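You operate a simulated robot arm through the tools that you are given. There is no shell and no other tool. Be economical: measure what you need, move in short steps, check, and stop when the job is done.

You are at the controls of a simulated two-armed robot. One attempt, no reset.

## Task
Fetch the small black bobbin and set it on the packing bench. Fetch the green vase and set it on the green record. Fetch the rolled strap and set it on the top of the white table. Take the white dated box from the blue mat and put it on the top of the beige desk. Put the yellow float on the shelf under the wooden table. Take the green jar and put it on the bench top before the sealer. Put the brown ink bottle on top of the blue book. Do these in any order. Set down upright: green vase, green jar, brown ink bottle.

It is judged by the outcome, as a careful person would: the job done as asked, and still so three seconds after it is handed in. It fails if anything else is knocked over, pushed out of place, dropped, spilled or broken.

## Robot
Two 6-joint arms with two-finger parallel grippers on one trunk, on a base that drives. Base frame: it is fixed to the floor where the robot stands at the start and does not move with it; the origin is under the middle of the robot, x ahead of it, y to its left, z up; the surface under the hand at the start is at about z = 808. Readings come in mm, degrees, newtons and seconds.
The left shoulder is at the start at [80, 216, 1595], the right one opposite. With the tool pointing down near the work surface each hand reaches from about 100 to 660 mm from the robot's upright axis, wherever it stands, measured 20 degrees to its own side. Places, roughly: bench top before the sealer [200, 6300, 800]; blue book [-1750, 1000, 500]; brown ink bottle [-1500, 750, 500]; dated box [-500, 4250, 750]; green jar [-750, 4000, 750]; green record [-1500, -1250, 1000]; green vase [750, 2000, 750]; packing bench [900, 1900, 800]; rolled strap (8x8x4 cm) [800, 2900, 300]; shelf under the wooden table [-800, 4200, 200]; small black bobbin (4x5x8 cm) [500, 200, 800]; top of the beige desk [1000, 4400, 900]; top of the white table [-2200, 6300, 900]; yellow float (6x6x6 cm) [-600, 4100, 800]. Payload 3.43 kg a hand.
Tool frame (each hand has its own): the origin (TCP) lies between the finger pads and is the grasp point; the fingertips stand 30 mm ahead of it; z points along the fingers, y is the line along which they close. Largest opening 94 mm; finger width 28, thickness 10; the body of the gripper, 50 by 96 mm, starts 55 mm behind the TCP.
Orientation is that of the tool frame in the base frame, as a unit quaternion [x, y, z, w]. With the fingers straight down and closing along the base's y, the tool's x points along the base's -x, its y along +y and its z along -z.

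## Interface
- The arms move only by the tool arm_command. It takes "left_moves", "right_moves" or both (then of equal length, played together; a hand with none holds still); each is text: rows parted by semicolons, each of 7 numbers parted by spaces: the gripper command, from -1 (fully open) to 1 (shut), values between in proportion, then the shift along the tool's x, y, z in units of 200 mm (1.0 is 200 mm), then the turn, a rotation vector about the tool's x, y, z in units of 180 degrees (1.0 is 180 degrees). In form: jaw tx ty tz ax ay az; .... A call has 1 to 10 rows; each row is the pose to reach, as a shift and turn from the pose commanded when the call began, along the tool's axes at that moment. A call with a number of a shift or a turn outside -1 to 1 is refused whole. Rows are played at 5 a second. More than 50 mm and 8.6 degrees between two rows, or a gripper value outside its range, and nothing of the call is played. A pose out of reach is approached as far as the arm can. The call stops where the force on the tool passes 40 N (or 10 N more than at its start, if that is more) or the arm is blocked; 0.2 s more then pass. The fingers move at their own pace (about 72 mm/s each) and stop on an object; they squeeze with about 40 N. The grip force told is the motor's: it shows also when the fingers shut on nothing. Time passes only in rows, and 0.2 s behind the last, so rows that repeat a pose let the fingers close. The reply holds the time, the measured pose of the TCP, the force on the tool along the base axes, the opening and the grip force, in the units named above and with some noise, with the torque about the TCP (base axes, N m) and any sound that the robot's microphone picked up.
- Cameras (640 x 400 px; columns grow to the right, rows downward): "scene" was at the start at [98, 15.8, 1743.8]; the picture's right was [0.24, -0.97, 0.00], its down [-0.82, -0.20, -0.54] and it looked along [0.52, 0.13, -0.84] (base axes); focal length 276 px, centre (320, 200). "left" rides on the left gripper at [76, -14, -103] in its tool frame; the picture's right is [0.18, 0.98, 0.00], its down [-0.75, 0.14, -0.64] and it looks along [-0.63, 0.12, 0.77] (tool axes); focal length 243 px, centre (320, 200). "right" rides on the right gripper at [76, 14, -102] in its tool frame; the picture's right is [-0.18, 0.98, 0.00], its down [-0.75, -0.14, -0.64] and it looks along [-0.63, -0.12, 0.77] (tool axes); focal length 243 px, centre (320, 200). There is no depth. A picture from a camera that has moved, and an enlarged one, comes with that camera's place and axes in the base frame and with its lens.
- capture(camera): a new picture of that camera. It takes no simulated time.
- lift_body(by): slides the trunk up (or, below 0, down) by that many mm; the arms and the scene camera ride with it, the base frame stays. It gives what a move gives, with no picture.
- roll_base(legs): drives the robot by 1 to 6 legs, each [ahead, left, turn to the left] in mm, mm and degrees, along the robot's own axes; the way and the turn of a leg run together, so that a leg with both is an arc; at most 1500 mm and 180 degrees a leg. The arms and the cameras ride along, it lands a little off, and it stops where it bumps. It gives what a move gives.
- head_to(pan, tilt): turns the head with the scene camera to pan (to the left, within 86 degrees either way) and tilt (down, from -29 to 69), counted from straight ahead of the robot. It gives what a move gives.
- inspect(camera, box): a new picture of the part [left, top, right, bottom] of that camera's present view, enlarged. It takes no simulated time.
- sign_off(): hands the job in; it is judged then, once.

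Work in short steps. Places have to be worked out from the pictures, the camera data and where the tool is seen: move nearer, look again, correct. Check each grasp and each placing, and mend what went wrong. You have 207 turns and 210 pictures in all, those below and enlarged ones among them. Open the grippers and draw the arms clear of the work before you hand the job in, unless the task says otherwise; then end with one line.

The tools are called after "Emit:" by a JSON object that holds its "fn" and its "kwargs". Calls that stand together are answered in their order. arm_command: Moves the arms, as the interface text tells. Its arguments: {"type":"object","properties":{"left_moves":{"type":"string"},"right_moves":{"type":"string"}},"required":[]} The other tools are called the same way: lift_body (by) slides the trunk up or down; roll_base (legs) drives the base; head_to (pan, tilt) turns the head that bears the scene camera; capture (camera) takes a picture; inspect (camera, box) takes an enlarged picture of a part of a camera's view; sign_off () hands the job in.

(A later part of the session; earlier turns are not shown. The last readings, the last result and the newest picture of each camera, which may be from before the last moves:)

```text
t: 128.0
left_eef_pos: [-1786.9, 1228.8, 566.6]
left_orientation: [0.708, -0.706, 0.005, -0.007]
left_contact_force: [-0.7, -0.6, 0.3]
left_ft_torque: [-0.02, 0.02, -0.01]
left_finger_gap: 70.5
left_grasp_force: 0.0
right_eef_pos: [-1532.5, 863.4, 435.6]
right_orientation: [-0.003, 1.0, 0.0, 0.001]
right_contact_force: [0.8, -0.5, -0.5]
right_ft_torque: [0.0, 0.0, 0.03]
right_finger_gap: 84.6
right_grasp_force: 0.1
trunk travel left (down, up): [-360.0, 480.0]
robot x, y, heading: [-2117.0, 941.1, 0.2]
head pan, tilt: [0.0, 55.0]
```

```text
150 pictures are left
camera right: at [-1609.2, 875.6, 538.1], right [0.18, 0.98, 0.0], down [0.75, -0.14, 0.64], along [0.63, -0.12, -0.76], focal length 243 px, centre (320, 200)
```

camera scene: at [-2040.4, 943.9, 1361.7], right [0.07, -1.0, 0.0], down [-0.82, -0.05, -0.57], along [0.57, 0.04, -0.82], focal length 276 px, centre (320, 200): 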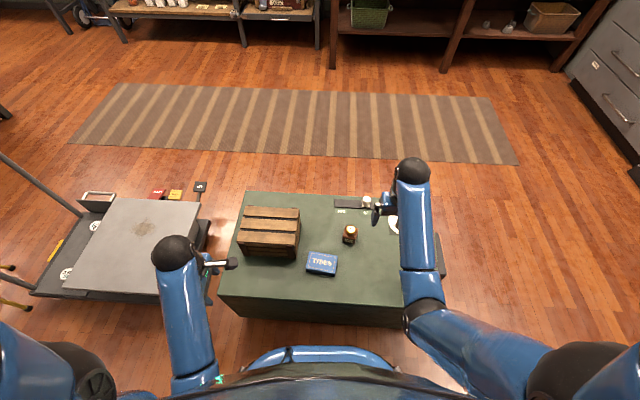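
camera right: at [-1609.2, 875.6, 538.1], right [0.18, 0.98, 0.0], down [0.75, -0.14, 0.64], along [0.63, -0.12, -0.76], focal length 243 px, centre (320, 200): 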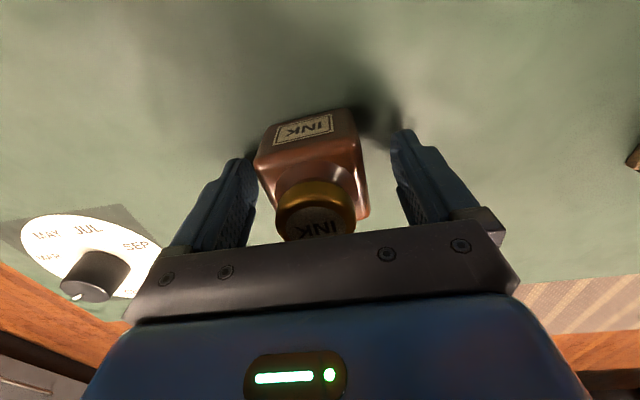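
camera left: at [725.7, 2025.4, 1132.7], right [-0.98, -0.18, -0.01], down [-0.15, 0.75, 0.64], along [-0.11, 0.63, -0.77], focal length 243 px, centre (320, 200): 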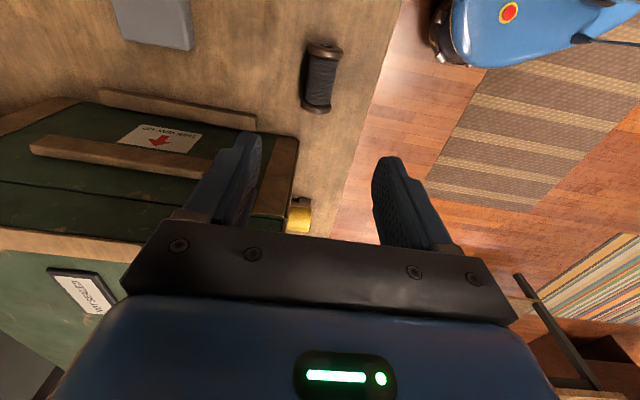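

Nearly aligned (about 3–4 mm off). Nudging and closing.

Emit:
{"fn": "arm_command", "kwargs": {"right_moves": "-0.8 0 -0.018 0 0 0 0; 0 0 -0.018 0 0 0 0; 1 0 -0.018 0 0 0 0; 1 0 -0.018 0 0 0 0; 1 0 -0.018 0 0 0 0"}}

Emit:
{"fn": "arm_command", "kwargs": {"right_moves": "1 0 0 -0.1 0 0 0; 1 0 0 -0.25 0 0 0; 1 0 0 -0.4 0 0 0; 1 0 0 -0.5 0 0 0; 1 0 0 -0.5 0 0 0"}}

Emit:
{"fn": "capture", "kwargs": {"camera": "right"}}

Emit:
{"fn": "inspect", "kwargs": {"camera": "scene", "box": [220, 130, 460, 280]}}

```text
t: 129.2
left_eef_pos: [-1787.0, 1228.8, 565.8]
left_orientation: [0.708, -0.706, 0.005, -0.008]
left_contact_force: [0.2, -0.3, 0.2]
left_ft_torque: [-0.01, -0.01, 0.02]
left_finger_gap: 70.6
left_grasp_force: 0.0
right_eef_pos: [-1533.0, 860.1, 435.6]
right_orientation: [-0.002, 1.0, -0.001, 0.001]
right_contact_force: [0.2, -0.1, 0.9]
right_ft_torque: [-0.02, 0.06, 0.03]
right_finger_gap: 56.0
right_grasp_force: 40.1
trunk travel left (down, up): [-360.0, 480.0]
robot x, y, heading: [-2117.2, 935.4, 0.1]
head pan, tilt: [0.0, 55.0]
```

```text
t: 130.4
left_eef_pos: [-1786.5, 1228.6, 565.5]
left_orientation: [0.708, -0.706, 0.005, -0.007]
left_contact_force: [0.6, 0.9, 0.6]
left_ft_torque: [0.01, -0.02, -0.03]
left_finger_gap: 70.3
left_grasp_force: 0.0
right_eef_pos: [-1534.5, 858.3, 537.1]
right_orientation: [-0.002, 1.0, 0.0, 0.002]
right_contact_force: [-0.1, 0.6, -1.9]
right_ft_torque: [-0.06, 0.01, -0.01]
right_finger_gap: 55.9
right_grasp_force: 40.2
trunk travel left (down, up): [-360.0, 480.0]
robot x, y, heading: [-2118.3, 940.0, 0.1]
head pan, tilt: [0.0, 55.0]
```

```text
149 pictures are left
camera right: at [-1609.9, 871.6, 639.1], right [0.18, 0.98, 0.0], down [0.75, -0.14, 0.64], along [0.63, -0.12, -0.77], focal length 243 px, centre (320, 200)
```

right: 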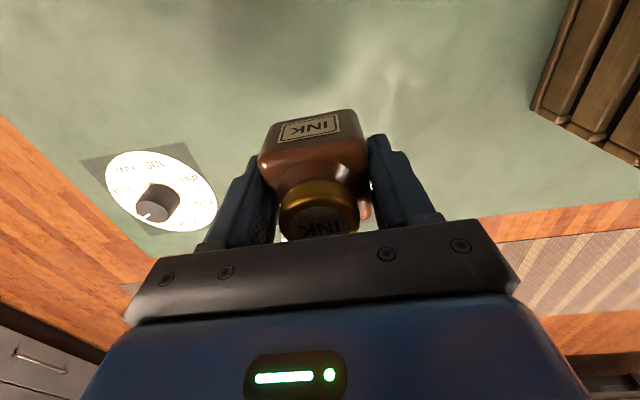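

```text
2.67 times, centred on (340, 205) of scene
camera zoom: at [-2015.2, 938.3, 1281.6], right [0.0, -1.0, 0.0], down [-0.82, 0.0, -0.57], along [0.57, 0.0, -0.82], focal length 737 px, centre (267, 187)
```

zoom: 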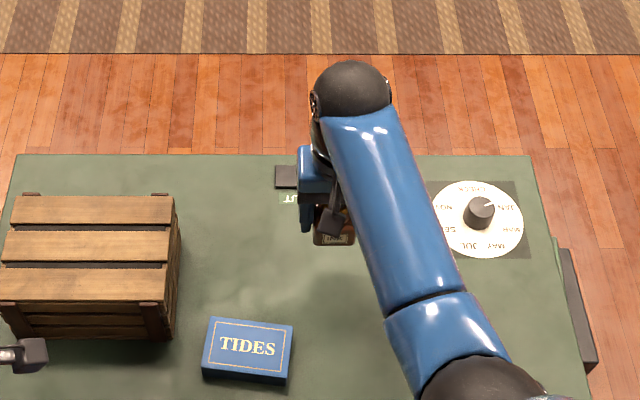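

Bottle is held. Book top centre ≈ [-1660, 961]. Carrying the bottle over it.

Emit:
{"fn": "arm_command", "kwargs": {"right_moves": "1 0.16 0.12 0 0 0 0; 1 0.32 0.25 0 0 0 0; 1 0.48 0.37 0 0 0 0; 1 0.63 0.49 0 0 0 0; 1 0.63 0.49 0.1 0 0 0; 1 0.63 0.49 0.2 0 0 0; 1 0.63 0.49 0.2 0 0 0"}}

Emit:
{"fn": "capture", "kwargs": {"camera": "right"}}

Emit:
{"fn": "inspect", "kwargs": {"camera": "scene", "box": [220, 170, 380, 290]}}

```text
t: 132.0
left_eef_pos: [-1786.7, 1229.1, 566.2]
left_orientation: [0.708, -0.706, 0.004, -0.007]
left_contact_force: [0.0, 0.1, 0.1]
left_ft_torque: [0.03, -0.01, -0.02]
left_finger_gap: 70.3
left_grasp_force: 0.1
right_eef_pos: [-1658.3, 958.1, 494.9]
right_orientation: [-0.002, 1.0, 0.0, 0.002]
right_contact_force: [-0.7, 1.0, -2.2]
right_ft_torque: [0.03, -0.01, 0.01]
right_finger_gap: 55.9
right_grasp_force: 40.1
trunk travel left (down, up): [-360.0, 480.0]
robot x, y, heading: [-2119.1, 939.6, -0.1]
head pan, tilt: [0.0, 55.0]
```

```text
147 pictures are left
camera right: at [-1735.5, 970.5, 596.9], right [0.18, 0.98, 0.0], down [0.75, -0.14, 0.64], along [0.63, -0.12, -0.76], focal length 243 px, centre (320, 200)
```

right: 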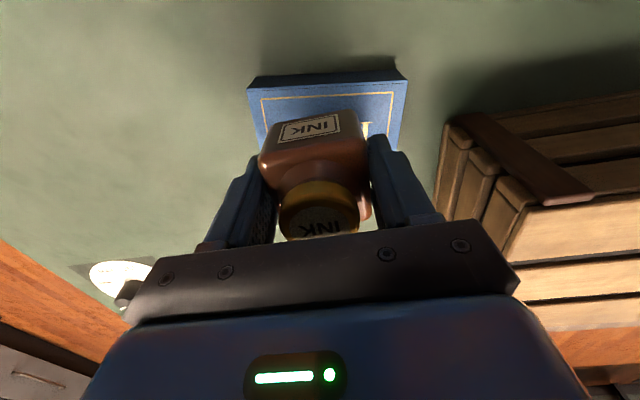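

```text
3.33 times, centred on (300, 230) of scene
camera zoom: at [-2015.4, 938.3, 1281.6], right [0.0, -1.0, 0.0], down [-0.82, 0.0, -0.57], along [0.57, 0.0, -0.82], focal length 921 px, centre (387, 100)
```

zoom: 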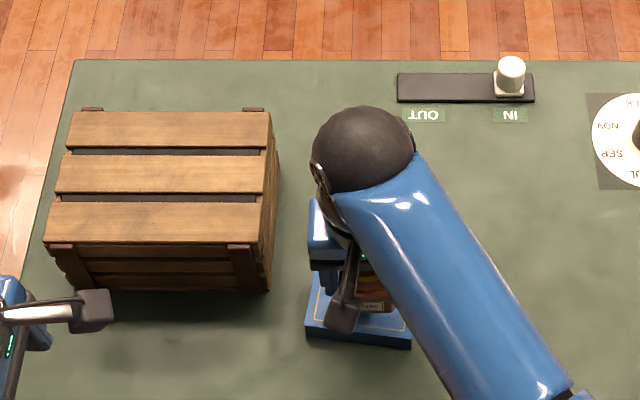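

Nudging to the book's centre and lowering to contact.

Emit:
{"fn": "arm_command", "kwargs": {"right_moves": "1 -0.02 0.03 0.04 0 0 0; 1 -0.02 0.03 0.08 0 0 0; 1 -0.02 0.03 0.11 0 0 0; 1 -0.02 0.03 0.13 0 0 0; 1 -0.02 0.03 0.145 0 0 0; 1 -0.02 0.03 0.16 0 0 0; 1 -0.02 0.03 0.17 0 0 0"}}

```text
t: 133.6
left_eef_pos: [-1787.2, 1228.8, 568.0]
left_orientation: [0.708, -0.706, 0.005, -0.009]
left_contact_force: [0.0, -0.9, 0.8]
left_ft_torque: [0.02, -0.03, 0.02]
left_finger_gap: 70.4
left_grasp_force: 0.0
right_eef_pos: [-1654.5, 962.9, 464.4]
right_orientation: [-0.002, 1.0, 0.001, 0.006]
right_contact_force: [-2.6, -4.4, 34.5]
right_ft_torque: [-0.05, 0.4, 0.18]
right_finger_gap: 56.0
right_grasp_force: 40.1
trunk travel left (down, up): [-360.0, 480.0]
robot x, y, heading: [-2120.2, 941.8, 0.1]
head pan, tilt: [0.0, 55.0]
```

Contact at z≈464. Easing 3 mm and releasing.

Emit:
{"fn": "arm_command", "kwargs": {"right_moves": "1 0 0 -0.01 0 0 0; 1 0 0 -0.015 0 0 0; 0 0 0 -0.015 0 0 0; -0.5 0 0 -0.015 0 0 0; -0.5 0 0 -0.015 0 0 0; -0.5 0 0 -0.1 0 0 0; -0.5 0 0 -0.25 0 0 0; -0.5 0 0 -0.4 0 0 0; -0.5 0 0 -0.6 0 0 0; -0.5 0 0 -0.6 0 0 0"}}

Emit:
{"fn": "capture", "kwargs": {"camera": "right"}}

Emit:
{"fn": "inspect", "kwargs": {"camera": "scene", "box": [220, 170, 380, 290]}}

```text
t: 135.8
left_eef_pos: [-1785.3, 1229.5, 566.4]
left_orientation: [0.708, -0.706, 0.004, -0.006]
left_contact_force: [-0.3, -0.4, 0.4]
left_ft_torque: [0.01, -0.01, 0.0]
left_finger_gap: 70.4
left_grasp_force: 0.0
right_eef_pos: [-1654.7, 964.1, 581.7]
right_orientation: [-0.001, 1.0, 0.0, 0.002]
right_contact_force: [-0.1, -0.2, 0.6]
right_ft_torque: [0.0, -0.04, 0.0]
right_finger_gap: 70.4
right_grasp_force: 0.0
trunk travel left (down, up): [-360.0, 480.0]
robot x, y, heading: [-2120.1, 938.4, -0.0]
head pan, tilt: [0.0, 55.0]
```

```text
145 pictures are left
camera right: at [-1731.2, 976.5, 684.2], right [0.18, 0.98, 0.0], down [0.75, -0.14, 0.64], along [0.63, -0.12, -0.76], focal length 243 px, centre (320, 200)
```

right: 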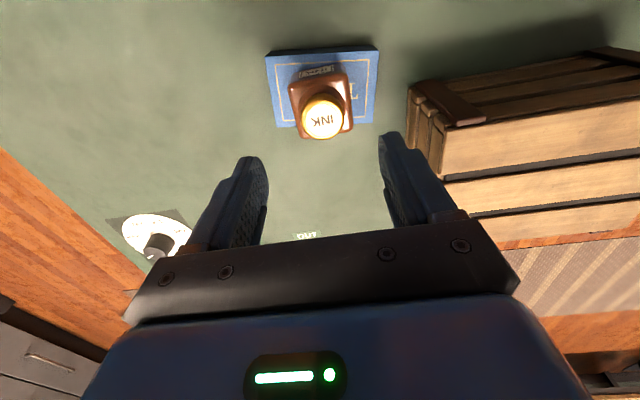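

```text
3.33 times, centred on (300, 230) of scene
camera zoom: at [-2015.4, 938.3, 1281.6], right [0.0, -1.0, 0.0], down [-0.82, 0.0, -0.57], along [0.57, 0.0, -0.82], focal length 921 px, centre (387, 100)
```

zoom: 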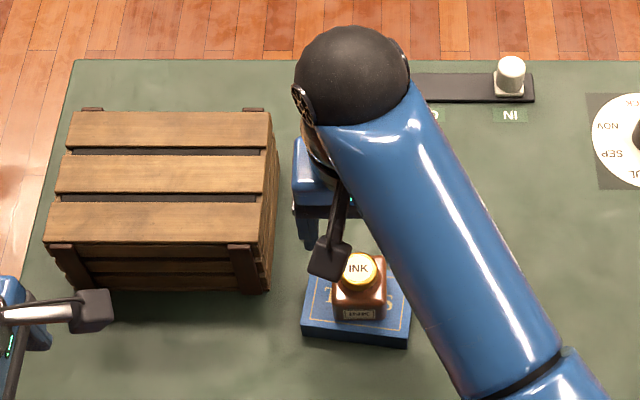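

Bottle stands upright on the blue book. Raising the trunk, then driving back around south of the cabinet to the aisle; next is the strap on the packing bench's lower shelf (≈[785, 2867, 300]).

Emit:
{"fn": "lift_body", "kwargs": {"by": 440}}

Emit:
{"fn": "roll_base", "kwargs": {"legs": [[-60, 0, 0], [0, -950, 0], [1450, 0, 0], [250, 0, 0], [0, 1450, 0], [0, 1150, 0]]}}

Emit:
{"fn": "head_to", "kwargs": {"pan": 20, "tilt": 40}}

Emit:
{"fn": "capture", "kwargs": {"camera": "scene"}}

```text
refused: 440 is not a number from -400 to 400
```

```text
t: 161.9
left_eef_pos: [-184.3, 2927.8, 565.6]
left_orientation: [0.714, -0.7, 0.004, -0.007]
left_contact_force: [-0.3, 0.0, -0.3]
left_ft_torque: [-0.02, 0.01, 0.02]
left_finger_gap: 70.4
left_grasp_force: 0.1
right_eef_pos: [-48.4, 2665.9, 580.7]
right_orientation: [-0.01, 1.0, 0.001, 0.002]
right_contact_force: [0.8, -0.6, -0.1]
right_ft_torque: [0.01, -0.03, -0.03]
right_finger_gap: 70.5
right_grasp_force: 0.0
trunk travel left (down, up): [-360.0, 480.0]
robot x, y, heading: [-507.9, 2629.9, 0.9]
head pan, tilt: [0.0, 55.0]
```

```text
t: 162.8
left_eef_pos: [-182.7, 2928.1, 564.5]
left_orientation: [0.714, -0.7, 0.004, -0.007]
left_contact_force: [0.0, -0.1, -0.9]
left_ft_torque: [-0.01, 0.03, 0.01]
left_finger_gap: 70.5
left_grasp_force: 0.1
right_eef_pos: [-48.5, 2664.9, 581.1]
right_orientation: [-0.009, 1.0, 0.0, 0.002]
right_contact_force: [-0.7, 0.3, 0.7]
right_ft_torque: [0.0, 0.02, -0.01]
right_finger_gap: 70.5
right_grasp_force: 0.0
trunk travel left (down, up): [-360.0, 480.0]
robot x, y, heading: [-514.5, 2632.2, 1.1]
head pan, tilt: [20.0, 40.0]
```

```text
143 pictures are left
camera scene: at [-401.0, 2662.9, 1302.3], right [0.36, -0.93, 0.0], down [-0.6, -0.23, -0.77], along [0.71, 0.27, -0.64], focal length 276 px, centre (320, 200)
```

scene: 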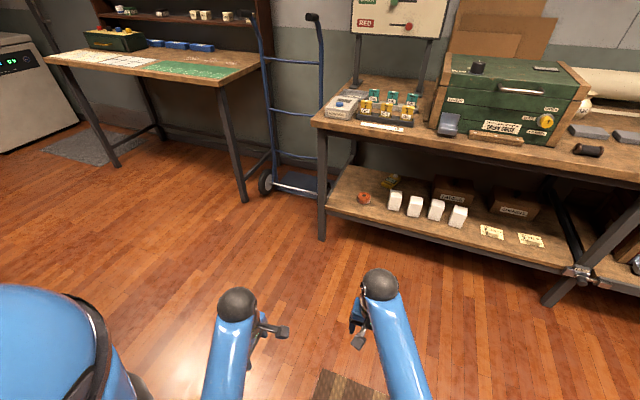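

The trunk stayed low during that drive (the lift was refused), but hands passed above everything; I'll verify later. Now zooming on the strap.

Emit:
{"fn": "inspect", "kwargs": {"camera": "scene", "box": [310, 130, 470, 250]}}

Emit:
{"fn": "head_to", "kwargs": {"pan": -86, "tilt": 20}}

Emit:
{"fn": "capture", "kwargs": {"camera": "scene"}}

```text
3.33 times, centred on (390, 190) of scene
camera zoom: at [-401.0, 2662.9, 1302.3], right [0.36, -0.93, 0.0], down [-0.6, -0.23, -0.77], along [0.71, 0.27, -0.64], focal length 921 px, centre (87, 233)
```

zoom: 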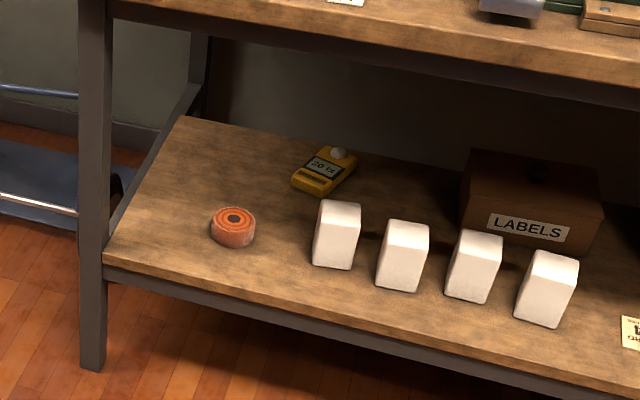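

```text
t: 164.6
left_eef_pos: [-184.0, 2927.7, 564.6]
left_orientation: [0.714, -0.7, 0.004, -0.007]
left_contact_force: [0.9, 0.2, -0.5]
left_ft_torque: [-0.01, 0.0, 0.03]
left_finger_gap: 70.6
left_grasp_force: 0.0
right_eef_pos: [-47.8, 2664.1, 582.3]
right_orientation: [-0.01, 1.0, 0.0, 0.002]
right_contact_force: [-0.3, -0.1, 0.5]
right_ft_torque: [-0.01, 0.02, 0.01]
right_finger_gap: 70.4
right_grasp_force: 0.1
trunk travel left (down, up): [-360.0, 480.0]
robot x, y, heading: [-514.3, 2633.6, 1.2]
head pan, tilt: [-85.9, 20.0]
```

```text
141 pictures are left
camera scene: at [-472.1, 2539.7, 1333.7], right [-1.0, -0.09, 0.0], down [-0.03, 0.34, -0.94], along [0.08, -0.94, -0.34], focal length 276 px, centre (320, 200)
```

scene: 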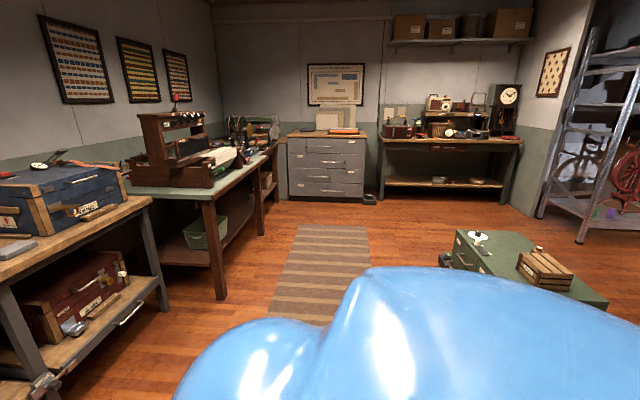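

Strap lies flat at about [778, 2855, 340] on the lower shelf. To reach under the bench top I'll use the left hand tilted forward, with its camera on the upper side: first yaw -90° here in free space.

Emit:
{"fn": "arm_command", "kwargs": {"left_moves": "-1 0 0 0 0 0 -0.047; -1 0 0 0 0 0 -0.094; -1 0 0 0 0 0 -0.141; -1 0 0 0 0 0 -0.188; -1 0 0 0 0 0 -0.235; -1 0 0 0 0 0 -0.282; -1 0 0 0 0 0 -0.329; -1 0 0 0 0 0 -0.376; -1 0 0 0 0 0 -0.423; -1 0 0 0 0 0 -0.47"}}

Emit:
{"fn": "arm_command", "kwargs": {"left_moves": "-1 0 0 0 0 0 -0.03; -1 0 0 0 0 0 -0.03"}}

Emit:
{"fn": "inspect", "kwargs": {"camera": "scene", "box": [430, 210, 640, 330]}}

```text
t: 166.8
left_eef_pos: [-184.4, 2928.0, 565.8]
left_orientation: [0.999, -0.035, 0.008, -0.002]
left_contact_force: [0.2, -0.5, -0.6]
left_ft_torque: [-0.01, 0.02, 0.01]
left_finger_gap: 94.0
left_grasp_force: 0.0
right_eef_pos: [-48.7, 2665.1, 582.0]
right_orientation: [-0.009, 1.0, 0.0, 0.002]
right_contact_force: [-0.3, 0.4, 0.0]
right_ft_torque: [0.0, 0.01, 0.03]
right_finger_gap: 70.6
right_grasp_force: 0.1
trunk travel left (down, up): [-360.0, 480.0]
robot x, y, heading: [-512.0, 2633.2, 1.2]
head pan, tilt: [-85.9, 20.0]
```

```text
t: 167.4
left_eef_pos: [-184.5, 2927.5, 565.8]
left_orientation: [1.0, 0.01, 0.008, -0.002]
left_contact_force: [0.4, 0.6, -0.3]
left_ft_torque: [0.0, -0.02, -0.03]
left_finger_gap: 93.9
left_grasp_force: 0.0
right_eef_pos: [-47.8, 2666.0, 581.6]
right_orientation: [-0.009, 1.0, 0.0, 0.001]
right_contact_force: [-1.1, 0.1, -0.5]
right_ft_torque: [-0.02, 0.0, -0.03]
right_finger_gap: 70.6
right_grasp_force: 0.0
trunk travel left (down, up): [-360.0, 480.0]
robot x, y, heading: [-509.9, 2633.6, 0.9]
head pan, tilt: [-85.9, 20.0]
```

```text
3.05 times, centred on (535, 270) of scene
camera zoom: at [-472.1, 2539.7, 1333.8], right [-1.0, -0.09, 0.0], down [-0.03, 0.34, -0.94], along [0.08, -0.94, -0.34], focal length 842 px, centre (-335, -13)
```

zoom: 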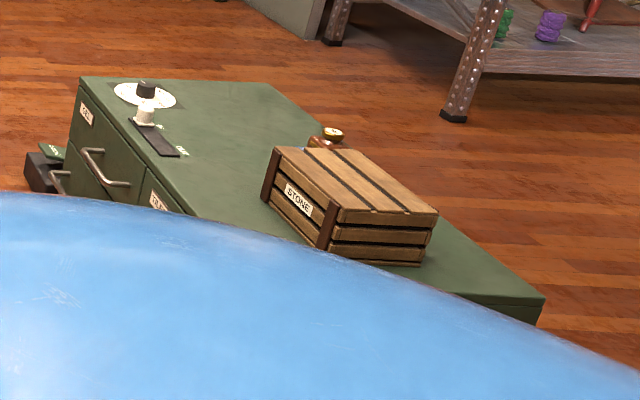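

Ink bottle still stands on the book. Now tilting the left hand 45° forward and pulling the right hand back so it clears the bench.

Emit:
{"fn": "arm_command", "kwargs": {"left_moves": "-1 0 0 0 0 0.042 0; -1 0 0 0 0 0.084 0; -1 0 0 0 0 0.126 0; -1 0 0 0 0 0.168 0; -1 0 0 0 0 0.21 0; -1 0 0 0 0 0.25 0; -1 0 0 0 0 0.25 0", "right_moves": "-0.5 0.15 0 0 0 0 0; -0.5 0.3 0 0 0 0 0; -0.5 0.5 0 0 0 0 0; -0.5 0.7 0 0 0 0 0; -0.5 0.85 0 0 0 0 0; -0.5 1 0 0 0 0 0; -0.5 1 0 0 0 0 0"}}

Emit:
{"fn": "head_to", "kwargs": {"pan": 15, "tilt": 45}}

Emit:
{"fn": "capture", "kwargs": {"camera": "scene"}}

Emit:
{"fn": "capture", "kwargs": {"camera": "left"}}

```text
t: 168.7
left_eef_pos: [-104.1, 2917.4, 618.7]
left_orientation: [0.904, -0.081, 0.419, -0.016]
left_contact_force: [0.6, -0.6, 0.3]
left_ft_torque: [0.02, -0.01, -0.02]
left_finger_gap: 94.1
left_grasp_force: 0.0
right_eef_pos: [-225.2, 2661.0, 563.1]
right_orientation: [-0.009, 1.0, 0.002, 0.003]
right_contact_force: [0.7, 0.6, -0.1]
right_ft_torque: [-0.03, 0.02, 0.01]
right_finger_gap: 70.5
right_grasp_force: 0.0
right hand out of reach, approached as far as the arm can: row 2, 3, 4, 5, 6
trunk travel left (down, up): [-360.0, 480.0]
robot x, y, heading: [-514.4, 2631.8, 0.9]
head pan, tilt: [-85.9, 20.0]
stopped in row 6 (left hand): the arm was blocked; the commanded pose is now the measured one
```

```text
t: 170.4
left_eef_pos: [-104.3, 2917.5, 618.0]
left_orientation: [0.904, -0.082, 0.419, -0.016]
left_contact_force: [-0.5, 0.5, -0.5]
left_ft_torque: [-0.01, -0.01, -0.02]
left_finger_gap: 94.0
left_grasp_force: 0.2
right_eef_pos: [-225.2, 2660.3, 562.8]
right_orientation: [-0.009, 1.0, 0.002, 0.003]
right_contact_force: [0.7, 0.5, 0.4]
right_ft_torque: [-0.01, 0.01, 0.01]
right_finger_gap: 70.4
right_grasp_force: 0.1
trunk travel left (down, up): [-360.0, 480.0]
robot x, y, heading: [-506.5, 2632.6, 1.2]
head pan, tilt: [15.0, 45.0]
```

```text
139 pictures are left
camera scene: at [-402.3, 2654.9, 1295.2], right [0.28, -0.96, 0.0], down [-0.68, -0.2, -0.71], along [0.68, 0.2, -0.71], focal length 276 px, centre (320, 200)
```

scene: 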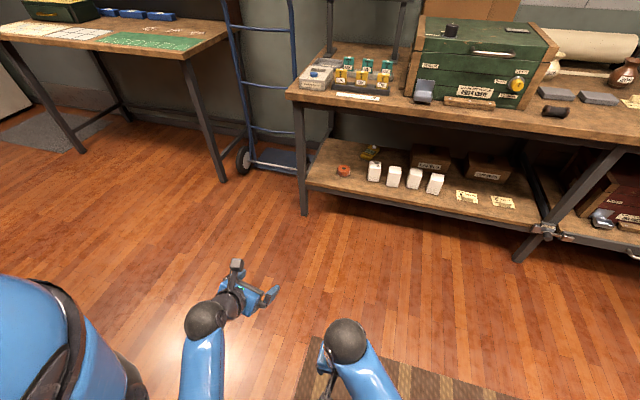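

```text
138 pictures are left
camera left: at [-131.5, 2923.9, 743.6], right [-0.01, -1.0, 0.04], down [-0.99, 0.01, -0.17], along [0.17, -0.05, -0.99], focal length 243 px, centre (320, 200)
```

left: 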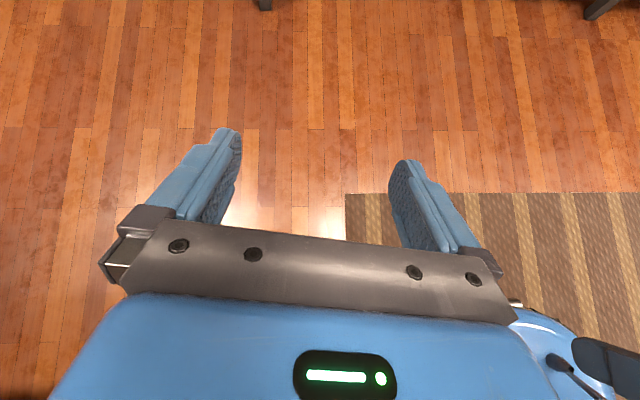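

Tilt is about 49° — good enough. Lowering the trunk 200 mm, strafing right 60 and rolling ahead to just before the shelf.

Emit:
{"fn": "lift_body", "kwargs": {"by": -200}}

Emit:
{"fn": "roll_base", "kwargs": {"legs": [[0, -60, -1], [640, 0, 0]]}}

Emit:
{"fn": "capture", "kwargs": {"camera": "left"}}

Emit:
{"fn": "capture", "kwargs": {"camera": "scene"}}

```text
t: 172.6
left_eef_pos: [-104.0, 2917.9, 417.2]
left_orientation: [0.904, -0.082, 0.419, -0.015]
left_contact_force: [-0.5, 0.2, -0.8]
left_ft_torque: [0.02, 0.01, -0.02]
left_finger_gap: 94.0
left_grasp_force: 0.0
right_eef_pos: [-224.4, 2661.8, 362.2]
right_orientation: [-0.009, 1.0, 0.002, 0.002]
right_contact_force: [0.1, -0.5, -0.3]
right_ft_torque: [0.01, 0.01, 0.03]
right_finger_gap: 70.3
right_grasp_force: 0.0
trunk travel left (down, up): [-160.0, 680.0]
robot x, y, heading: [-512.5, 2630.0, 0.9]
head pan, tilt: [15.0, 45.0]
```

```text
t: 176.8
left_eef_pos: [552.0, 2852.0, 417.7]
left_orientation: [0.904, -0.09, 0.418, -0.012]
left_contact_force: [-0.4, -0.3, -0.1]
left_ft_torque: [-0.06, 0.03, -0.03]
left_finger_gap: 94.1
left_grasp_force: 0.0
right_eef_pos: [426.0, 2597.6, 362.6]
right_orientation: [0.0, 1.0, 0.002, 0.003]
right_contact_force: [-1.3, -0.3, -0.3]
right_ft_torque: [-0.01, -0.03, 0.0]
right_finger_gap: 70.6
right_grasp_force: 0.0
trunk travel left (down, up): [-160.0, 680.0]
robot x, y, heading: [135.1, 2576.5, -0.1]
head pan, tilt: [15.0, 45.0]
```

```text
137 pictures are left
camera left: at [524.5, 2857.8, 543.2], right [-0.03, -1.0, 0.04], down [-0.99, 0.03, -0.17], along [0.16, -0.05, -0.99], focal length 243 px, centre (320, 200)
```

left: 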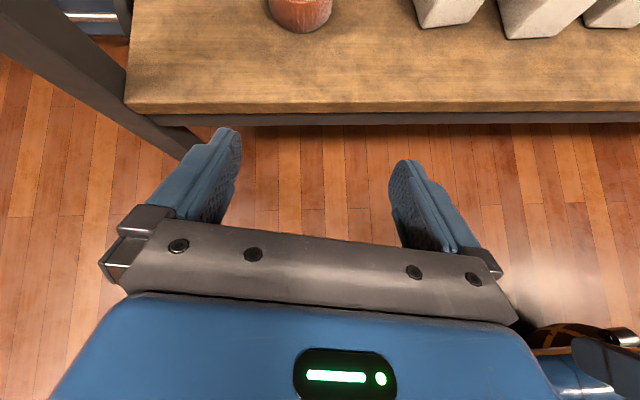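

```text
136 pictures are left
camera scene: at [249.3, 2594.0, 1095.0], right [0.26, -0.97, 0.0], down [-0.68, -0.18, -0.71], along [0.68, 0.18, -0.71], focal length 276 px, centre (320, 200)
```

scene: 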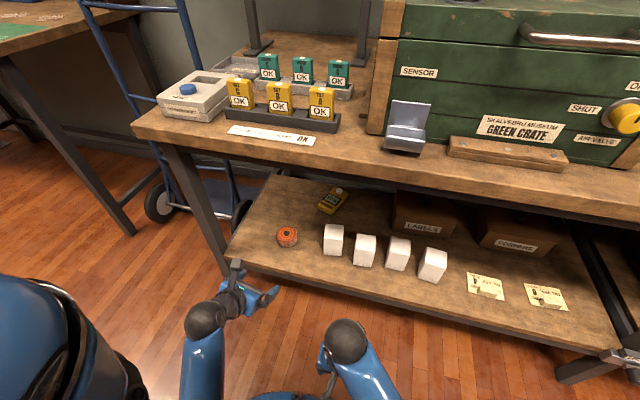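

Strap centre ≈ [770, 2853], shelf ≈ 322. I square the hand's roll, then roll 100 mm closer and look again.

Emit:
{"fn": "arm_command", "kwargs": {"left_moves": "-1 0 0 0 0.008 0 -0.028; -1 0 0 0 0.017 0 -0.055; -1 0 0 0 0.017 0 -0.055"}}

Emit:
{"fn": "roll_base", "kwargs": {"legs": [[100, 0, 0]]}}

Emit:
{"fn": "capture", "kwargs": {"camera": "left"}}

Emit:
{"fn": "capture", "kwargs": {"camera": "scene"}}

```text
t: 177.6
left_eef_pos: [551.9, 2851.4, 418.8]
left_orientation: [0.907, 0.001, 0.42, 0.0]
left_contact_force: [0.6, 0.8, 0.3]
left_ft_torque: [0.01, -0.01, 0.03]
left_finger_gap: 94.2
left_grasp_force: 0.0
right_eef_pos: [427.2, 2596.9, 362.3]
right_orientation: [0.0, 1.0, 0.0, 0.003]
right_contact_force: [-0.9, 0.6, 0.2]
right_ft_torque: [0.0, 0.01, -0.04]
right_finger_gap: 70.6
right_grasp_force: 0.0
trunk travel left (down, up): [-160.0, 680.0]
robot x, y, heading: [140.4, 2574.3, -0.4]
head pan, tilt: [15.0, 45.0]
```

```text
t: 178.8
left_eef_pos: [653.0, 2851.4, 417.8]
left_orientation: [0.907, 0.0, 0.42, 0.001]
left_contact_force: [-0.1, 0.2, -0.3]
left_ft_torque: [-0.02, 0.0, 0.05]
left_finger_gap: 93.9
left_grasp_force: 0.1
right_eef_pos: [527.6, 2597.7, 362.2]
right_orientation: [-0.001, 1.0, 0.001, 0.002]
right_contact_force: [0.2, 0.3, 0.1]
right_ft_torque: [-0.01, 0.01, -0.03]
right_finger_gap: 70.7
right_grasp_force: 0.1
trunk travel left (down, up): [-160.0, 680.0]
robot x, y, heading: [236.8, 2574.3, -0.0]
head pan, tilt: [15.0, 45.0]
```

```text
135 pictures are left
camera left: at [623.5, 2866.1, 542.2], right [0.12, -0.98, 0.14], down [-0.98, -0.14, -0.16], along [0.18, -0.12, -0.98], focal length 243 px, centre (320, 200)
```

left: 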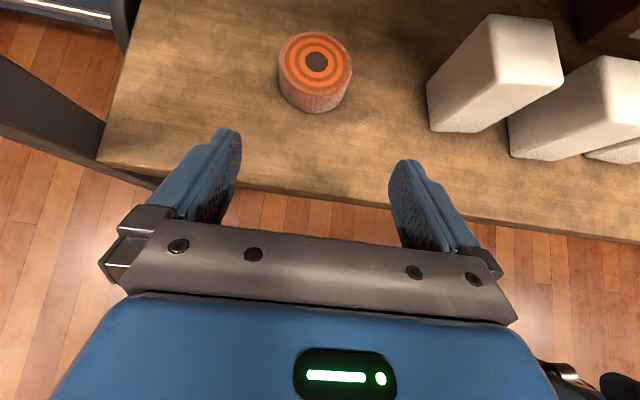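

```text
134 pictures are left
camera scene: at [350.7, 2594.2, 1094.9], right [0.26, -0.97, 0.0], down [-0.68, -0.18, -0.71], along [0.68, 0.18, -0.71], focal length 276 px, centre (320, 200)
```

scene: 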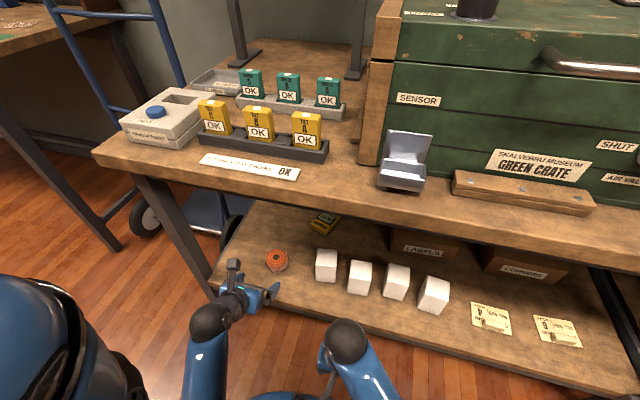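

Strap ≈ [775, 2856]. Moving the hand in by arm, part-way.

Emit:
{"fn": "arm_command", "kwargs": {"left_moves": "-1 0.06 -0.01 0.12 0 0 0; -1 0.12 -0.02 0.24 0 0 0; -1 0.183 -0.025 0.37 0 0 0; -1 0.183 -0.025 0.37 0 0 0"}}

Emit:
{"fn": "capture", "kwargs": {"camera": "left"}}

Emit:
{"fn": "inspect", "kwargs": {"camera": "scene", "box": [180, 200, 380, 340]}}

```text
t: 179.8
left_eef_pos: [732.8, 2857.2, 397.6]
left_orientation: [0.907, 0.001, 0.42, 0.0]
left_contact_force: [0.4, 0.4, -0.6]
left_ft_torque: [0.02, 0.01, 0.0]
left_finger_gap: 94.1
left_grasp_force: 0.0
right_eef_pos: [527.6, 2596.8, 362.8]
right_orientation: [0.0, 1.0, 0.001, 0.003]
right_contact_force: [0.3, -0.3, 0.4]
right_ft_torque: [0.01, 0.01, 0.01]
right_finger_gap: 70.7
right_grasp_force: 0.1
trunk travel left (down, up): [-160.0, 680.0]
robot x, y, heading: [242.2, 2576.4, 0.1]
head pan, tilt: [15.0, 45.0]
```

```text
133 pictures are left
camera left: at [703.1, 2870.8, 520.9], right [0.12, -0.98, 0.14], down [-0.98, -0.14, -0.16], along [0.18, -0.12, -0.98], focal length 243 px, centre (320, 200)
```

left: 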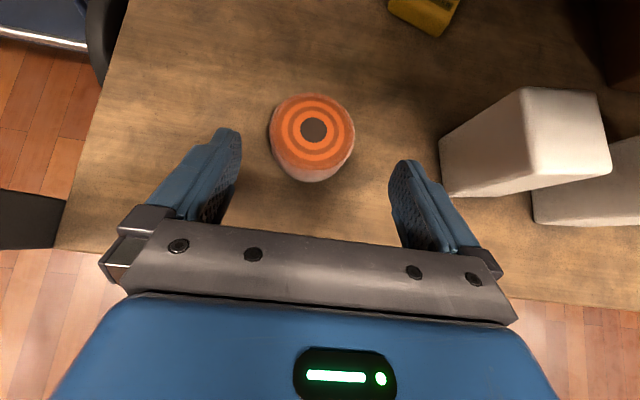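

```text
2.86 times, centred on (280, 270) of scene
camera zoom: at [349.7, 2594.2, 1095.1], right [0.26, -0.97, 0.0], down [-0.68, -0.18, -0.71], along [0.68, 0.18, -0.71], focal length 790 px, centre (434, 0)
```

zoom: 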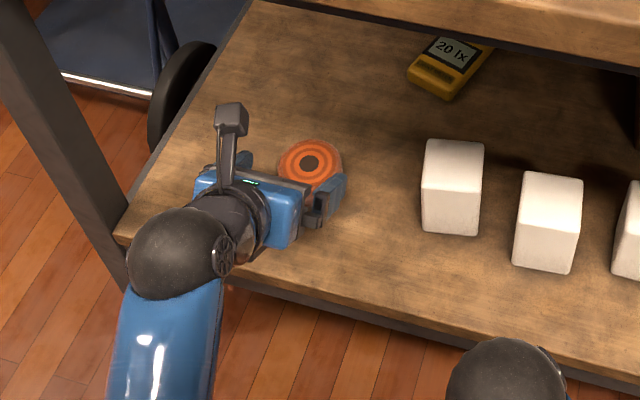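

Rays now intersect at strap top ≈ [792, 2857, 337], so shelf ≈ 297. Final approach and closing.

Emit:
{"fn": "arm_command", "kwargs": {"left_moves": "-1 -0.03 0 0.13 0 0 0; -1 -0.06 0 0.26 0 0 0; -1 -0.088 0 0.36 0 0 0; -1 -0.088 0 0.383 0 0 0; -1 -0.088 0 0.383 0 0 0"}}

Emit:
{"fn": "capture", "kwargs": {"camera": "left"}}

```text
t: 181.0
left_eef_pos: [779.7, 2856.1, 334.3]
left_orientation: [0.908, 0.0, 0.42, 0.001]
left_contact_force: [0.9, -1.3, -0.5]
left_ft_torque: [0.02, -0.01, -0.03]
left_finger_gap: 94.0
left_grasp_force: 0.0
right_eef_pos: [527.9, 2597.5, 362.2]
right_orientation: [-0.001, 1.0, 0.001, 0.002]
right_contact_force: [-0.6, -0.4, -0.2]
right_ft_torque: [0.04, 0.03, -0.03]
right_finger_gap: 70.4
right_grasp_force: 0.0
trunk travel left (down, up): [-160.0, 680.0]
robot x, y, heading: [242.9, 2574.3, 0.2]
head pan, tilt: [15.0, 45.0]
```

```text
131 pictures are left
camera left: at [750.5, 2870.7, 458.7], right [0.12, -0.98, 0.14], down [-0.98, -0.14, -0.16], along [0.18, -0.12, -0.98], focal length 243 px, centre (320, 200)
```

left: 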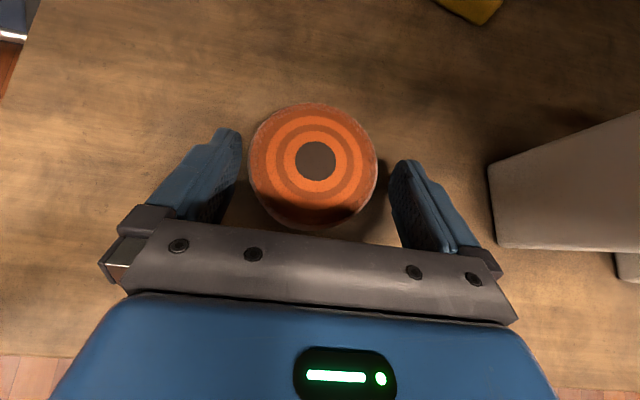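

Strap is between the fingers. Small centring shift, closing, then lifting slightly.

Emit:
{"fn": "arm_command", "kwargs": {"left_moves": "-1 0.01 -0.02 0.01 0 0 0; 0 0.01 -0.02 0.01 0 0 0; 1 0.01 -0.02 0.01 0 0 0; 1 0.01 -0.02 0.01 0 0 0; 1 0.01 -0.02 0.01 0 0 0; 1 0.01 -0.02 0.01 0 0 0"}}

Emit:
{"fn": "arm_command", "kwargs": {"left_moves": "1 0.08 0 -0.07 0 0 0; 1 0.15 0 -0.13 0 0 0; 1 0.23 0 -0.195 0 0 0; 1 0.23 0 -0.195 0 0 0"}}

Emit:
{"fn": "capture", "kwargs": {"camera": "left"}}

```text
t: 182.4
left_eef_pos: [781.9, 2861.1, 335.0]
left_orientation: [0.908, 0.0, 0.42, 0.001]
left_contact_force: [-0.1, 0.5, 1.1]
left_ft_torque: [0.06, -0.02, -0.01]
left_finger_gap: 70.0
left_grasp_force: 39.7
right_eef_pos: [526.7, 2598.0, 362.6]
right_orientation: [-0.001, 1.0, 0.0, 0.003]
right_contact_force: [1.3, -1.0, -0.4]
right_ft_torque: [0.03, 0.02, 0.04]
right_finger_gap: 70.4
right_grasp_force: 0.0
trunk travel left (down, up): [-160.0, 680.0]
robot x, y, heading: [242.8, 2569.7, 0.3]
head pan, tilt: [15.0, 45.0]
```

```text
t: 183.4
left_eef_pos: [781.7, 2861.6, 397.6]
left_orientation: [0.908, 0.001, 0.42, 0.0]
left_contact_force: [0.0, -0.6, -1.0]
left_ft_torque: [0.0, 0.02, -0.01]
left_finger_gap: 69.9
left_grasp_force: 39.5
right_eef_pos: [526.1, 2597.0, 363.0]
right_orientation: [-0.001, 1.0, 0.001, 0.002]
right_contact_force: [-0.1, 0.4, -0.4]
right_ft_torque: [0.01, 0.05, -0.01]
right_finger_gap: 70.6
right_grasp_force: 0.0
trunk travel left (down, up): [-160.0, 680.0]
robot x, y, heading: [241.3, 2572.6, 0.2]
head pan, tilt: [15.0, 45.0]
```

```text
130 pictures are left
camera left: at [753.5, 2875.1, 520.8], right [0.12, -0.98, 0.14], down [-0.98, -0.14, -0.16], along [0.18, -0.12, -0.98], focal length 243 px, centre (320, 200)
```

left: 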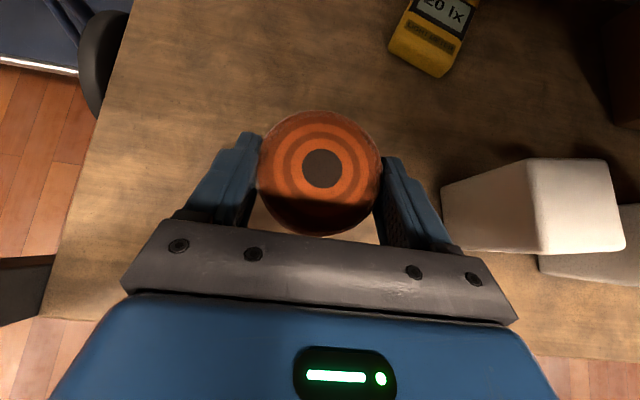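

Strap held. Backing straight out and raising the trunk.

Emit:
{"fn": "roll_base", "kwargs": {"legs": [[-600, 0, 0]]}}

Emit:
{"fn": "lift_body", "kwargs": {"by": 400}}

Emit:
{"fn": "lift_body", "kwargs": {"by": 180}}

Emit:
{"fn": "head_to", "kwargs": {"pan": 86, "tilt": 30}}

Emit:
{"fn": "capture", "kwargs": {"camera": "scene"}}

```text
t: 186.7
left_eef_pos: [186.0, 2861.6, 397.4]
left_orientation: [0.907, 0.005, 0.42, -0.002]
left_contact_force: [0.8, 0.5, -0.4]
left_ft_torque: [0.01, 0.02, 0.05]
left_finger_gap: 69.7
left_grasp_force: 39.9
right_eef_pos: [-67.6, 2596.7, 361.7]
right_orientation: [-0.005, 1.0, 0.0, 0.003]
right_contact_force: [0.6, 0.5, 0.7]
right_ft_torque: [0.01, -0.01, 0.01]
right_finger_gap: 70.5
right_grasp_force: 0.0
trunk travel left (down, up): [-160.0, 680.0]
robot x, y, heading: [-355.6, 2572.3, 0.8]
head pan, tilt: [15.0, 45.0]
```

```text
t: 190.6
left_eef_pos: [185.0, 2861.7, 796.2]
left_orientation: [0.907, 0.004, 0.421, -0.002]
left_contact_force: [0.4, -0.2, -1.0]
left_ft_torque: [-0.02, 0.0, -0.01]
left_finger_gap: 69.9
left_grasp_force: 39.8
right_eef_pos: [-67.6, 2597.0, 762.8]
right_orientation: [-0.005, 1.0, 0.001, 0.002]
right_contact_force: [-1.2, 0.7, -0.5]
right_ft_torque: [-0.01, -0.02, -0.02]
right_finger_gap: 70.4
right_grasp_force: 0.0
trunk travel left (down, up): [-560.0, 280.0]
robot x, y, heading: [-357.2, 2570.3, 0.7]
head pan, tilt: [15.0, 45.0]
```

```text
t: 192.6
left_eef_pos: [185.2, 2862.9, 976.4]
left_orientation: [0.907, 0.004, 0.42, -0.001]
left_contact_force: [0.3, 0.2, -0.5]
left_ft_torque: [0.02, -0.01, 0.0]
left_finger_gap: 70.0
left_grasp_force: 40.0
right_eef_pos: [-68.8, 2596.0, 942.2]
right_orientation: [-0.006, 1.0, 0.0, 0.002]
right_contact_force: [0.0, 0.0, -0.2]
right_ft_torque: [0.0, 0.01, 0.0]
right_finger_gap: 70.5
right_grasp_force: 0.1
trunk travel left (down, up): [-740.0, 100.0]
robot x, y, heading: [-357.6, 2571.9, 0.5]
head pan, tilt: [15.0, 45.0]
```

```text
t: 194.0
left_eef_pos: [185.3, 2862.8, 978.0]
left_orientation: [0.907, 0.004, 0.42, -0.001]
left_contact_force: [0.4, 0.1, -0.5]
left_ft_torque: [0.03, 0.01, 0.04]
left_finger_gap: 69.7
left_grasp_force: 40.6
right_eef_pos: [-68.9, 2596.2, 942.5]
right_orientation: [-0.006, 1.0, 0.001, 0.002]
right_contact_force: [-0.1, 0.9, 0.2]
right_ft_torque: [-0.01, 0.0, 0.01]
right_finger_gap: 70.6
right_grasp_force: 0.0
trunk travel left (down, up): [-740.0, 100.0]
robot x, y, heading: [-353.4, 2567.9, 0.6]
head pan, tilt: [85.9, 30.0]
```

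```text
129 pictures are left
camera scene: at [-318.1, 2660.2, 1697.7], right [1.0, -0.06, 0.0], down [-0.03, -0.5, -0.87], along [0.05, 0.86, -0.5], focal length 276 px, centre (320, 200)
```

scene: 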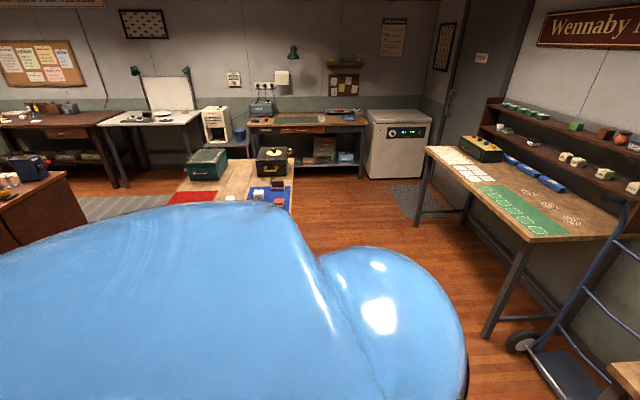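

Turning to face north for a good look at the wooden table.

Emit:
{"fn": "roll_base", "kwargs": {"legs": [[0, 0, 89.5]]}}

Emit:
{"fn": "head_to", "kwargs": {"pan": 15, "tilt": 25}}

Emit:
{"fn": "capture", "kwargs": {"camera": "scene"}}

```text
t: 198.2
left_eef_pos: [-636.4, 3114.6, 977.4]
left_orientation: [0.643, 0.64, 0.298, -0.296]
left_contact_force: [0.3, 0.0, -0.7]
left_ft_torque: [-0.02, 0.02, 0.03]
left_finger_gap: 69.8
left_grasp_force: 40.2
right_eef_pos: [-375.9, 2856.7, 943.6]
right_orientation: [-0.705, 0.709, 0.003, 0.001]
right_contact_force: [0.3, -0.2, -0.3]
right_ft_torque: [-0.03, 0.02, 0.03]
right_finger_gap: 70.6
right_grasp_force: 0.2
trunk travel left (down, up): [-740.0, 100.0]
robot x, y, heading: [-354.0, 2566.6, 89.8]
head pan, tilt: [85.9, 30.0]
```

```text
t: 199.6
left_eef_pos: [-637.2, 3116.1, 977.1]
left_orientation: [0.643, 0.64, 0.298, -0.296]
left_contact_force: [0.6, 0.3, -2.3]
left_ft_torque: [0.0, -0.04, 0.02]
left_finger_gap: 69.8
left_grasp_force: 39.7
right_eef_pos: [-375.8, 2856.4, 942.0]
right_orientation: [-0.705, 0.709, 0.002, 0.002]
right_contact_force: [-0.4, -1.0, -0.3]
right_ft_torque: [0.01, -0.04, 0.02]
right_finger_gap: 70.6
right_grasp_force: 0.2
trunk travel left (down, up): [-740.0, 100.0]
robot x, y, heading: [-354.3, 2574.6, 89.5]
head pan, tilt: [15.0, 25.0]
```

```text
128 pictures are left
camera scene: at [-377.4, 2689.0, 1705.6], right [0.97, 0.25, 0.0], down [0.11, -0.41, -0.91], along [-0.23, 0.88, -0.42], focal length 276 px, centre (320, 200)
```

scene: 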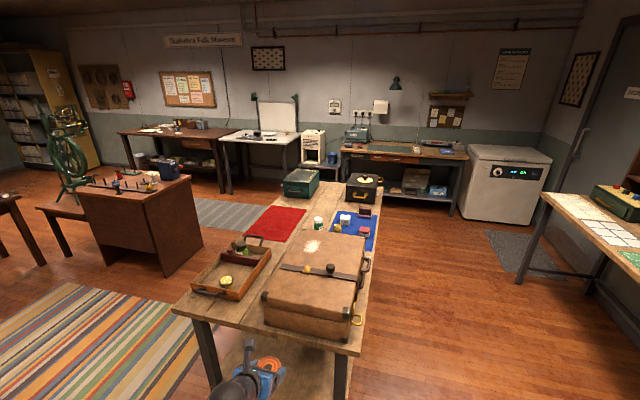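

Emit:
{"fn": "inspect", "kwargs": {"camera": "scene", "box": [160, 160, 400, 310]}}

Emit:
{"fn": "inspect", "kwargs": {"camera": "scene", "box": [320, 120, 480, 220]}}

Emit:
{"fn": "inspect", "kwargs": {"camera": "scene", "box": [190, 110, 350, 210]}}

```text
2.67 times, centred on (280, 235) of scene
camera zoom: at [-377.4, 2689.0, 1705.6], right [0.97, 0.25, 0.0], down [0.11, -0.41, -0.91], along [-0.23, 0.88, -0.42], focal length 737 px, centre (427, 107)
```

zoom: 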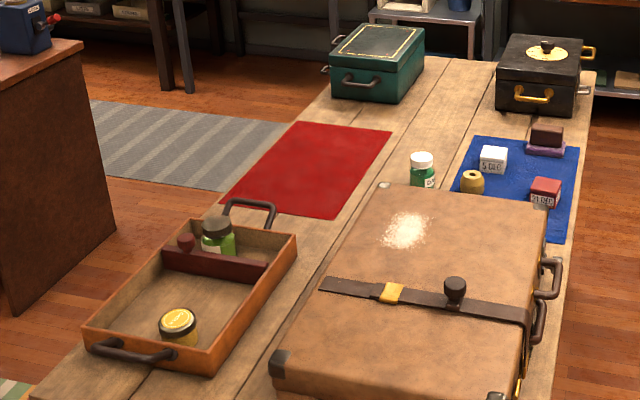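

```text
4.00 times, centred on (400, 170) of scene
camera zoom: at [-377.4, 2689.0, 1705.6], right [0.97, 0.25, 0.0], down [0.11, -0.41, -0.91], along [-0.23, 0.88, -0.42], focal length 1105 px, centre (0, 320)
```

zoom: 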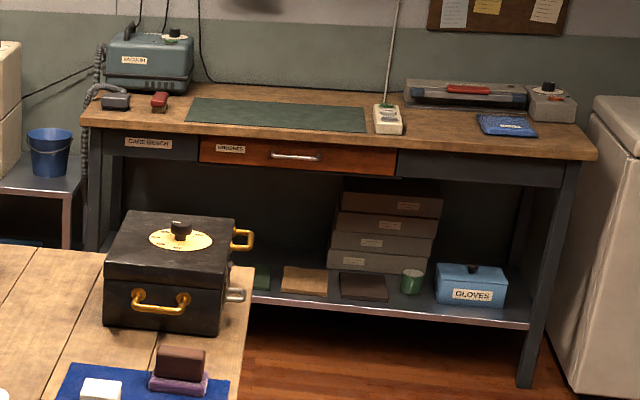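

```text
4.00 times, centred on (270, 160) of scene
camera zoom: at [-377.4, 2689.0, 1705.6], right [0.97, 0.25, 0.0], down [0.11, -0.41, -0.91], along [-0.23, 0.88, -0.42], focal length 1105 px, centre (520, 360)
```

zoom: 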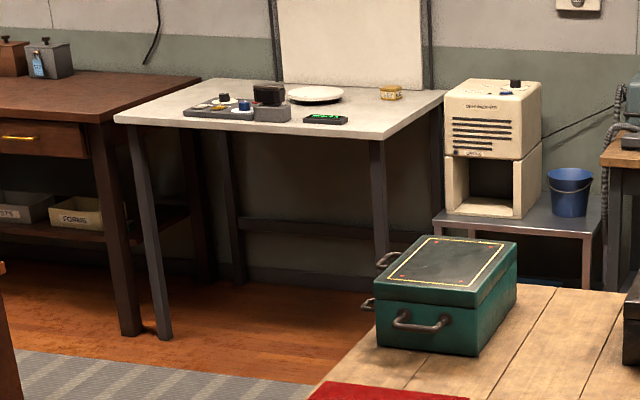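

The tabletop has the target items; strap first. I take the east aisle north (x≈100), then west in the gap between the wooden table (ends y≈5005) and the far benches, to the white table.

Emit:
{"fn": "roll_base", "kwargs": {"legs": [[0, -450, 0.4], [1450, 0, 0], [1430, 0, 0]]}}

Emit:
{"fn": "head_to", "kwargs": {"pan": 45, "tilt": 30}}

Emit:
{"fn": "capture", "kwargs": {"camera": "scene"}}

```text
t: 215.7
left_eef_pos: [-130.1, 5970.5, 976.6]
left_orientation: [0.655, 0.628, 0.303, -0.29]
left_contact_force: [-0.2, -0.4, -1.0]
left_ft_torque: [-0.01, 0.0, 0.0]
left_finger_gap: 69.5
left_grasp_force: 40.2
right_eef_pos: [121.5, 5704.2, 942.7]
right_orientation: [-0.693, 0.721, 0.004, 0.001]
right_contact_force: [0.4, -1.9, -0.2]
right_ft_torque: [-0.01, 0.0, 0.03]
right_finger_gap: 70.4
right_grasp_force: 0.1
trunk travel left (down, up): [-740.0, 100.0]
robot x, y, heading: [131.4, 5415.0, 87.5]
head pan, tilt: [15.0, 25.0]
```

```text
t: 216.7
left_eef_pos: [-131.3, 5970.9, 975.8]
left_orientation: [0.655, 0.628, 0.304, -0.29]
left_contact_force: [-0.5, -0.6, -0.9]
left_ft_torque: [-0.02, -0.01, 0.01]
left_finger_gap: 69.9
left_grasp_force: 40.0
right_eef_pos: [121.8, 5705.4, 942.5]
right_orientation: [-0.692, 0.721, 0.003, 0.002]
right_contact_force: [0.8, 0.1, -0.1]
right_ft_torque: [-0.02, -0.01, 0.01]
right_finger_gap: 70.3
right_grasp_force: 0.0
trunk travel left (down, up): [-740.0, 100.0]
robot x, y, heading: [132.5, 5417.2, 87.6]
head pan, tilt: [45.0, 30.0]
```

```text
124 pictures are left
camera scene: at [72.4, 5513.2, 1697.7], right [0.74, 0.68, 0.0], down [0.34, -0.37, -0.87], along [-0.59, 0.64, -0.5], focal length 276 px, centre (320, 200)
```

scene: 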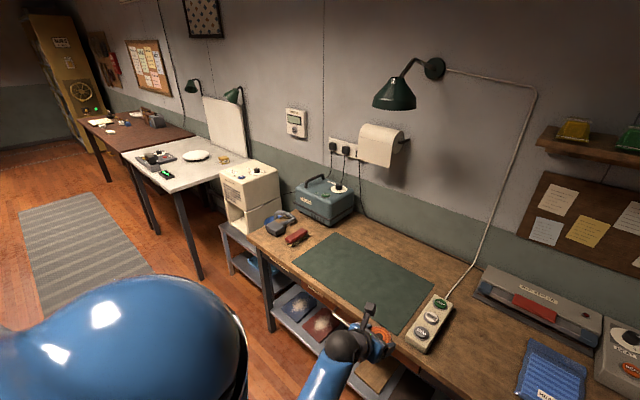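

Raising the trunk 100 mm for clearance, then turning west and driving to in front of the white table.

Emit:
{"fn": "lift_body", "kwargs": {"by": 100}}

Emit:
{"fn": "roll_base", "kwargs": {"legs": [[0, 0, 92.4], [1480, 0, 0], [430, 0, 0], [0, 0, -90]]}}

Emit:
{"fn": "head_to", "kwargs": {"pan": 10, "tilt": 40}}

Emit:
{"fn": "capture", "kwargs": {"camera": "scene"}}

```text
t: 218.0
left_eef_pos: [-131.4, 5970.4, 1077.2]
left_orientation: [0.655, 0.628, 0.304, -0.291]
left_contact_force: [-0.5, -0.4, -1.6]
left_ft_torque: [-0.03, -0.01, -0.01]
left_finger_gap: 69.8
left_grasp_force: 40.4
right_eef_pos: [122.0, 5704.5, 1042.7]
right_orientation: [-0.693, 0.721, 0.003, 0.001]
right_contact_force: [0.1, 0.2, -0.2]
right_ft_torque: [0.01, 0.0, -0.02]
right_finger_gap: 70.6
right_grasp_force: 0.1
trunk travel left (down, up): [-840.0, 0.0]
robot x, y, heading: [132.2, 5421.0, 87.7]
head pan, tilt: [45.0, 30.0]
```

```text
t: 235.4
left_eef_pos: [-2073.9, 5929.8, 1076.4]
left_orientation: [0.641, 0.642, 0.297, -0.297]
left_contact_force: [-0.5, 0.7, -1.3]
left_ft_torque: [-0.01, -0.01, -0.02]
left_finger_gap: 69.6
left_grasp_force: 40.1
right_eef_pos: [-1810.0, 5674.3, 1043.1]
right_orientation: [0.707, -0.707, -0.003, -0.002]
right_contact_force: [0.6, 0.4, -0.6]
right_ft_torque: [0.02, 0.01, 0.03]
right_finger_gap: 70.5
right_grasp_force: 0.1
trunk travel left (down, up): [-840.0, 0.0]
robot x, y, heading: [-1782.4, 5386.1, 90.2]
head pan, tilt: [45.0, 30.0]
```

```text
t: 236.4
left_eef_pos: [-2073.4, 5929.8, 1075.1]
left_orientation: [0.642, 0.641, 0.297, -0.297]
left_contact_force: [-0.3, -0.1, -1.6]
left_ft_torque: [-0.01, 0.0, 0.02]
left_finger_gap: 69.4
left_grasp_force: 40.2
right_eef_pos: [-1810.0, 5675.1, 1043.2]
right_orientation: [0.708, -0.706, -0.002, -0.001]
right_contact_force: [0.0, 1.1, 0.0]
right_ft_torque: [0.02, 0.0, -0.02]
right_finger_gap: 70.3
right_grasp_force: 0.1
trunk travel left (down, up): [-840.0, 0.0]
robot x, y, heading: [-1788.8, 5388.9, 90.0]
head pan, tilt: [10.0, 40.0]
```

```text
123 pictures are left
camera scene: at [-1801.2, 5500.7, 1782.3], right [0.98, 0.18, 0.0], down [0.11, -0.63, -0.77], along [-0.13, 0.75, -0.64], focal length 276 px, centre (320, 200)
```

scene: 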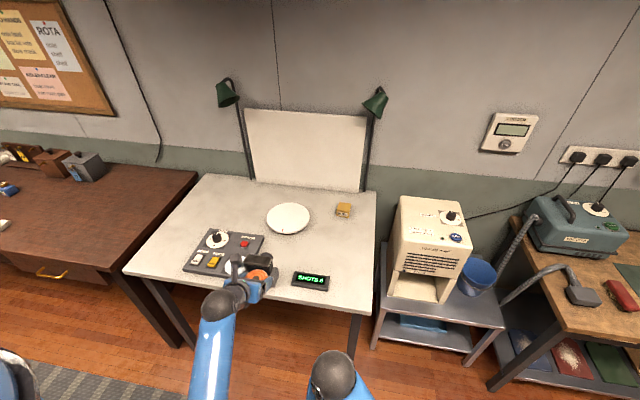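

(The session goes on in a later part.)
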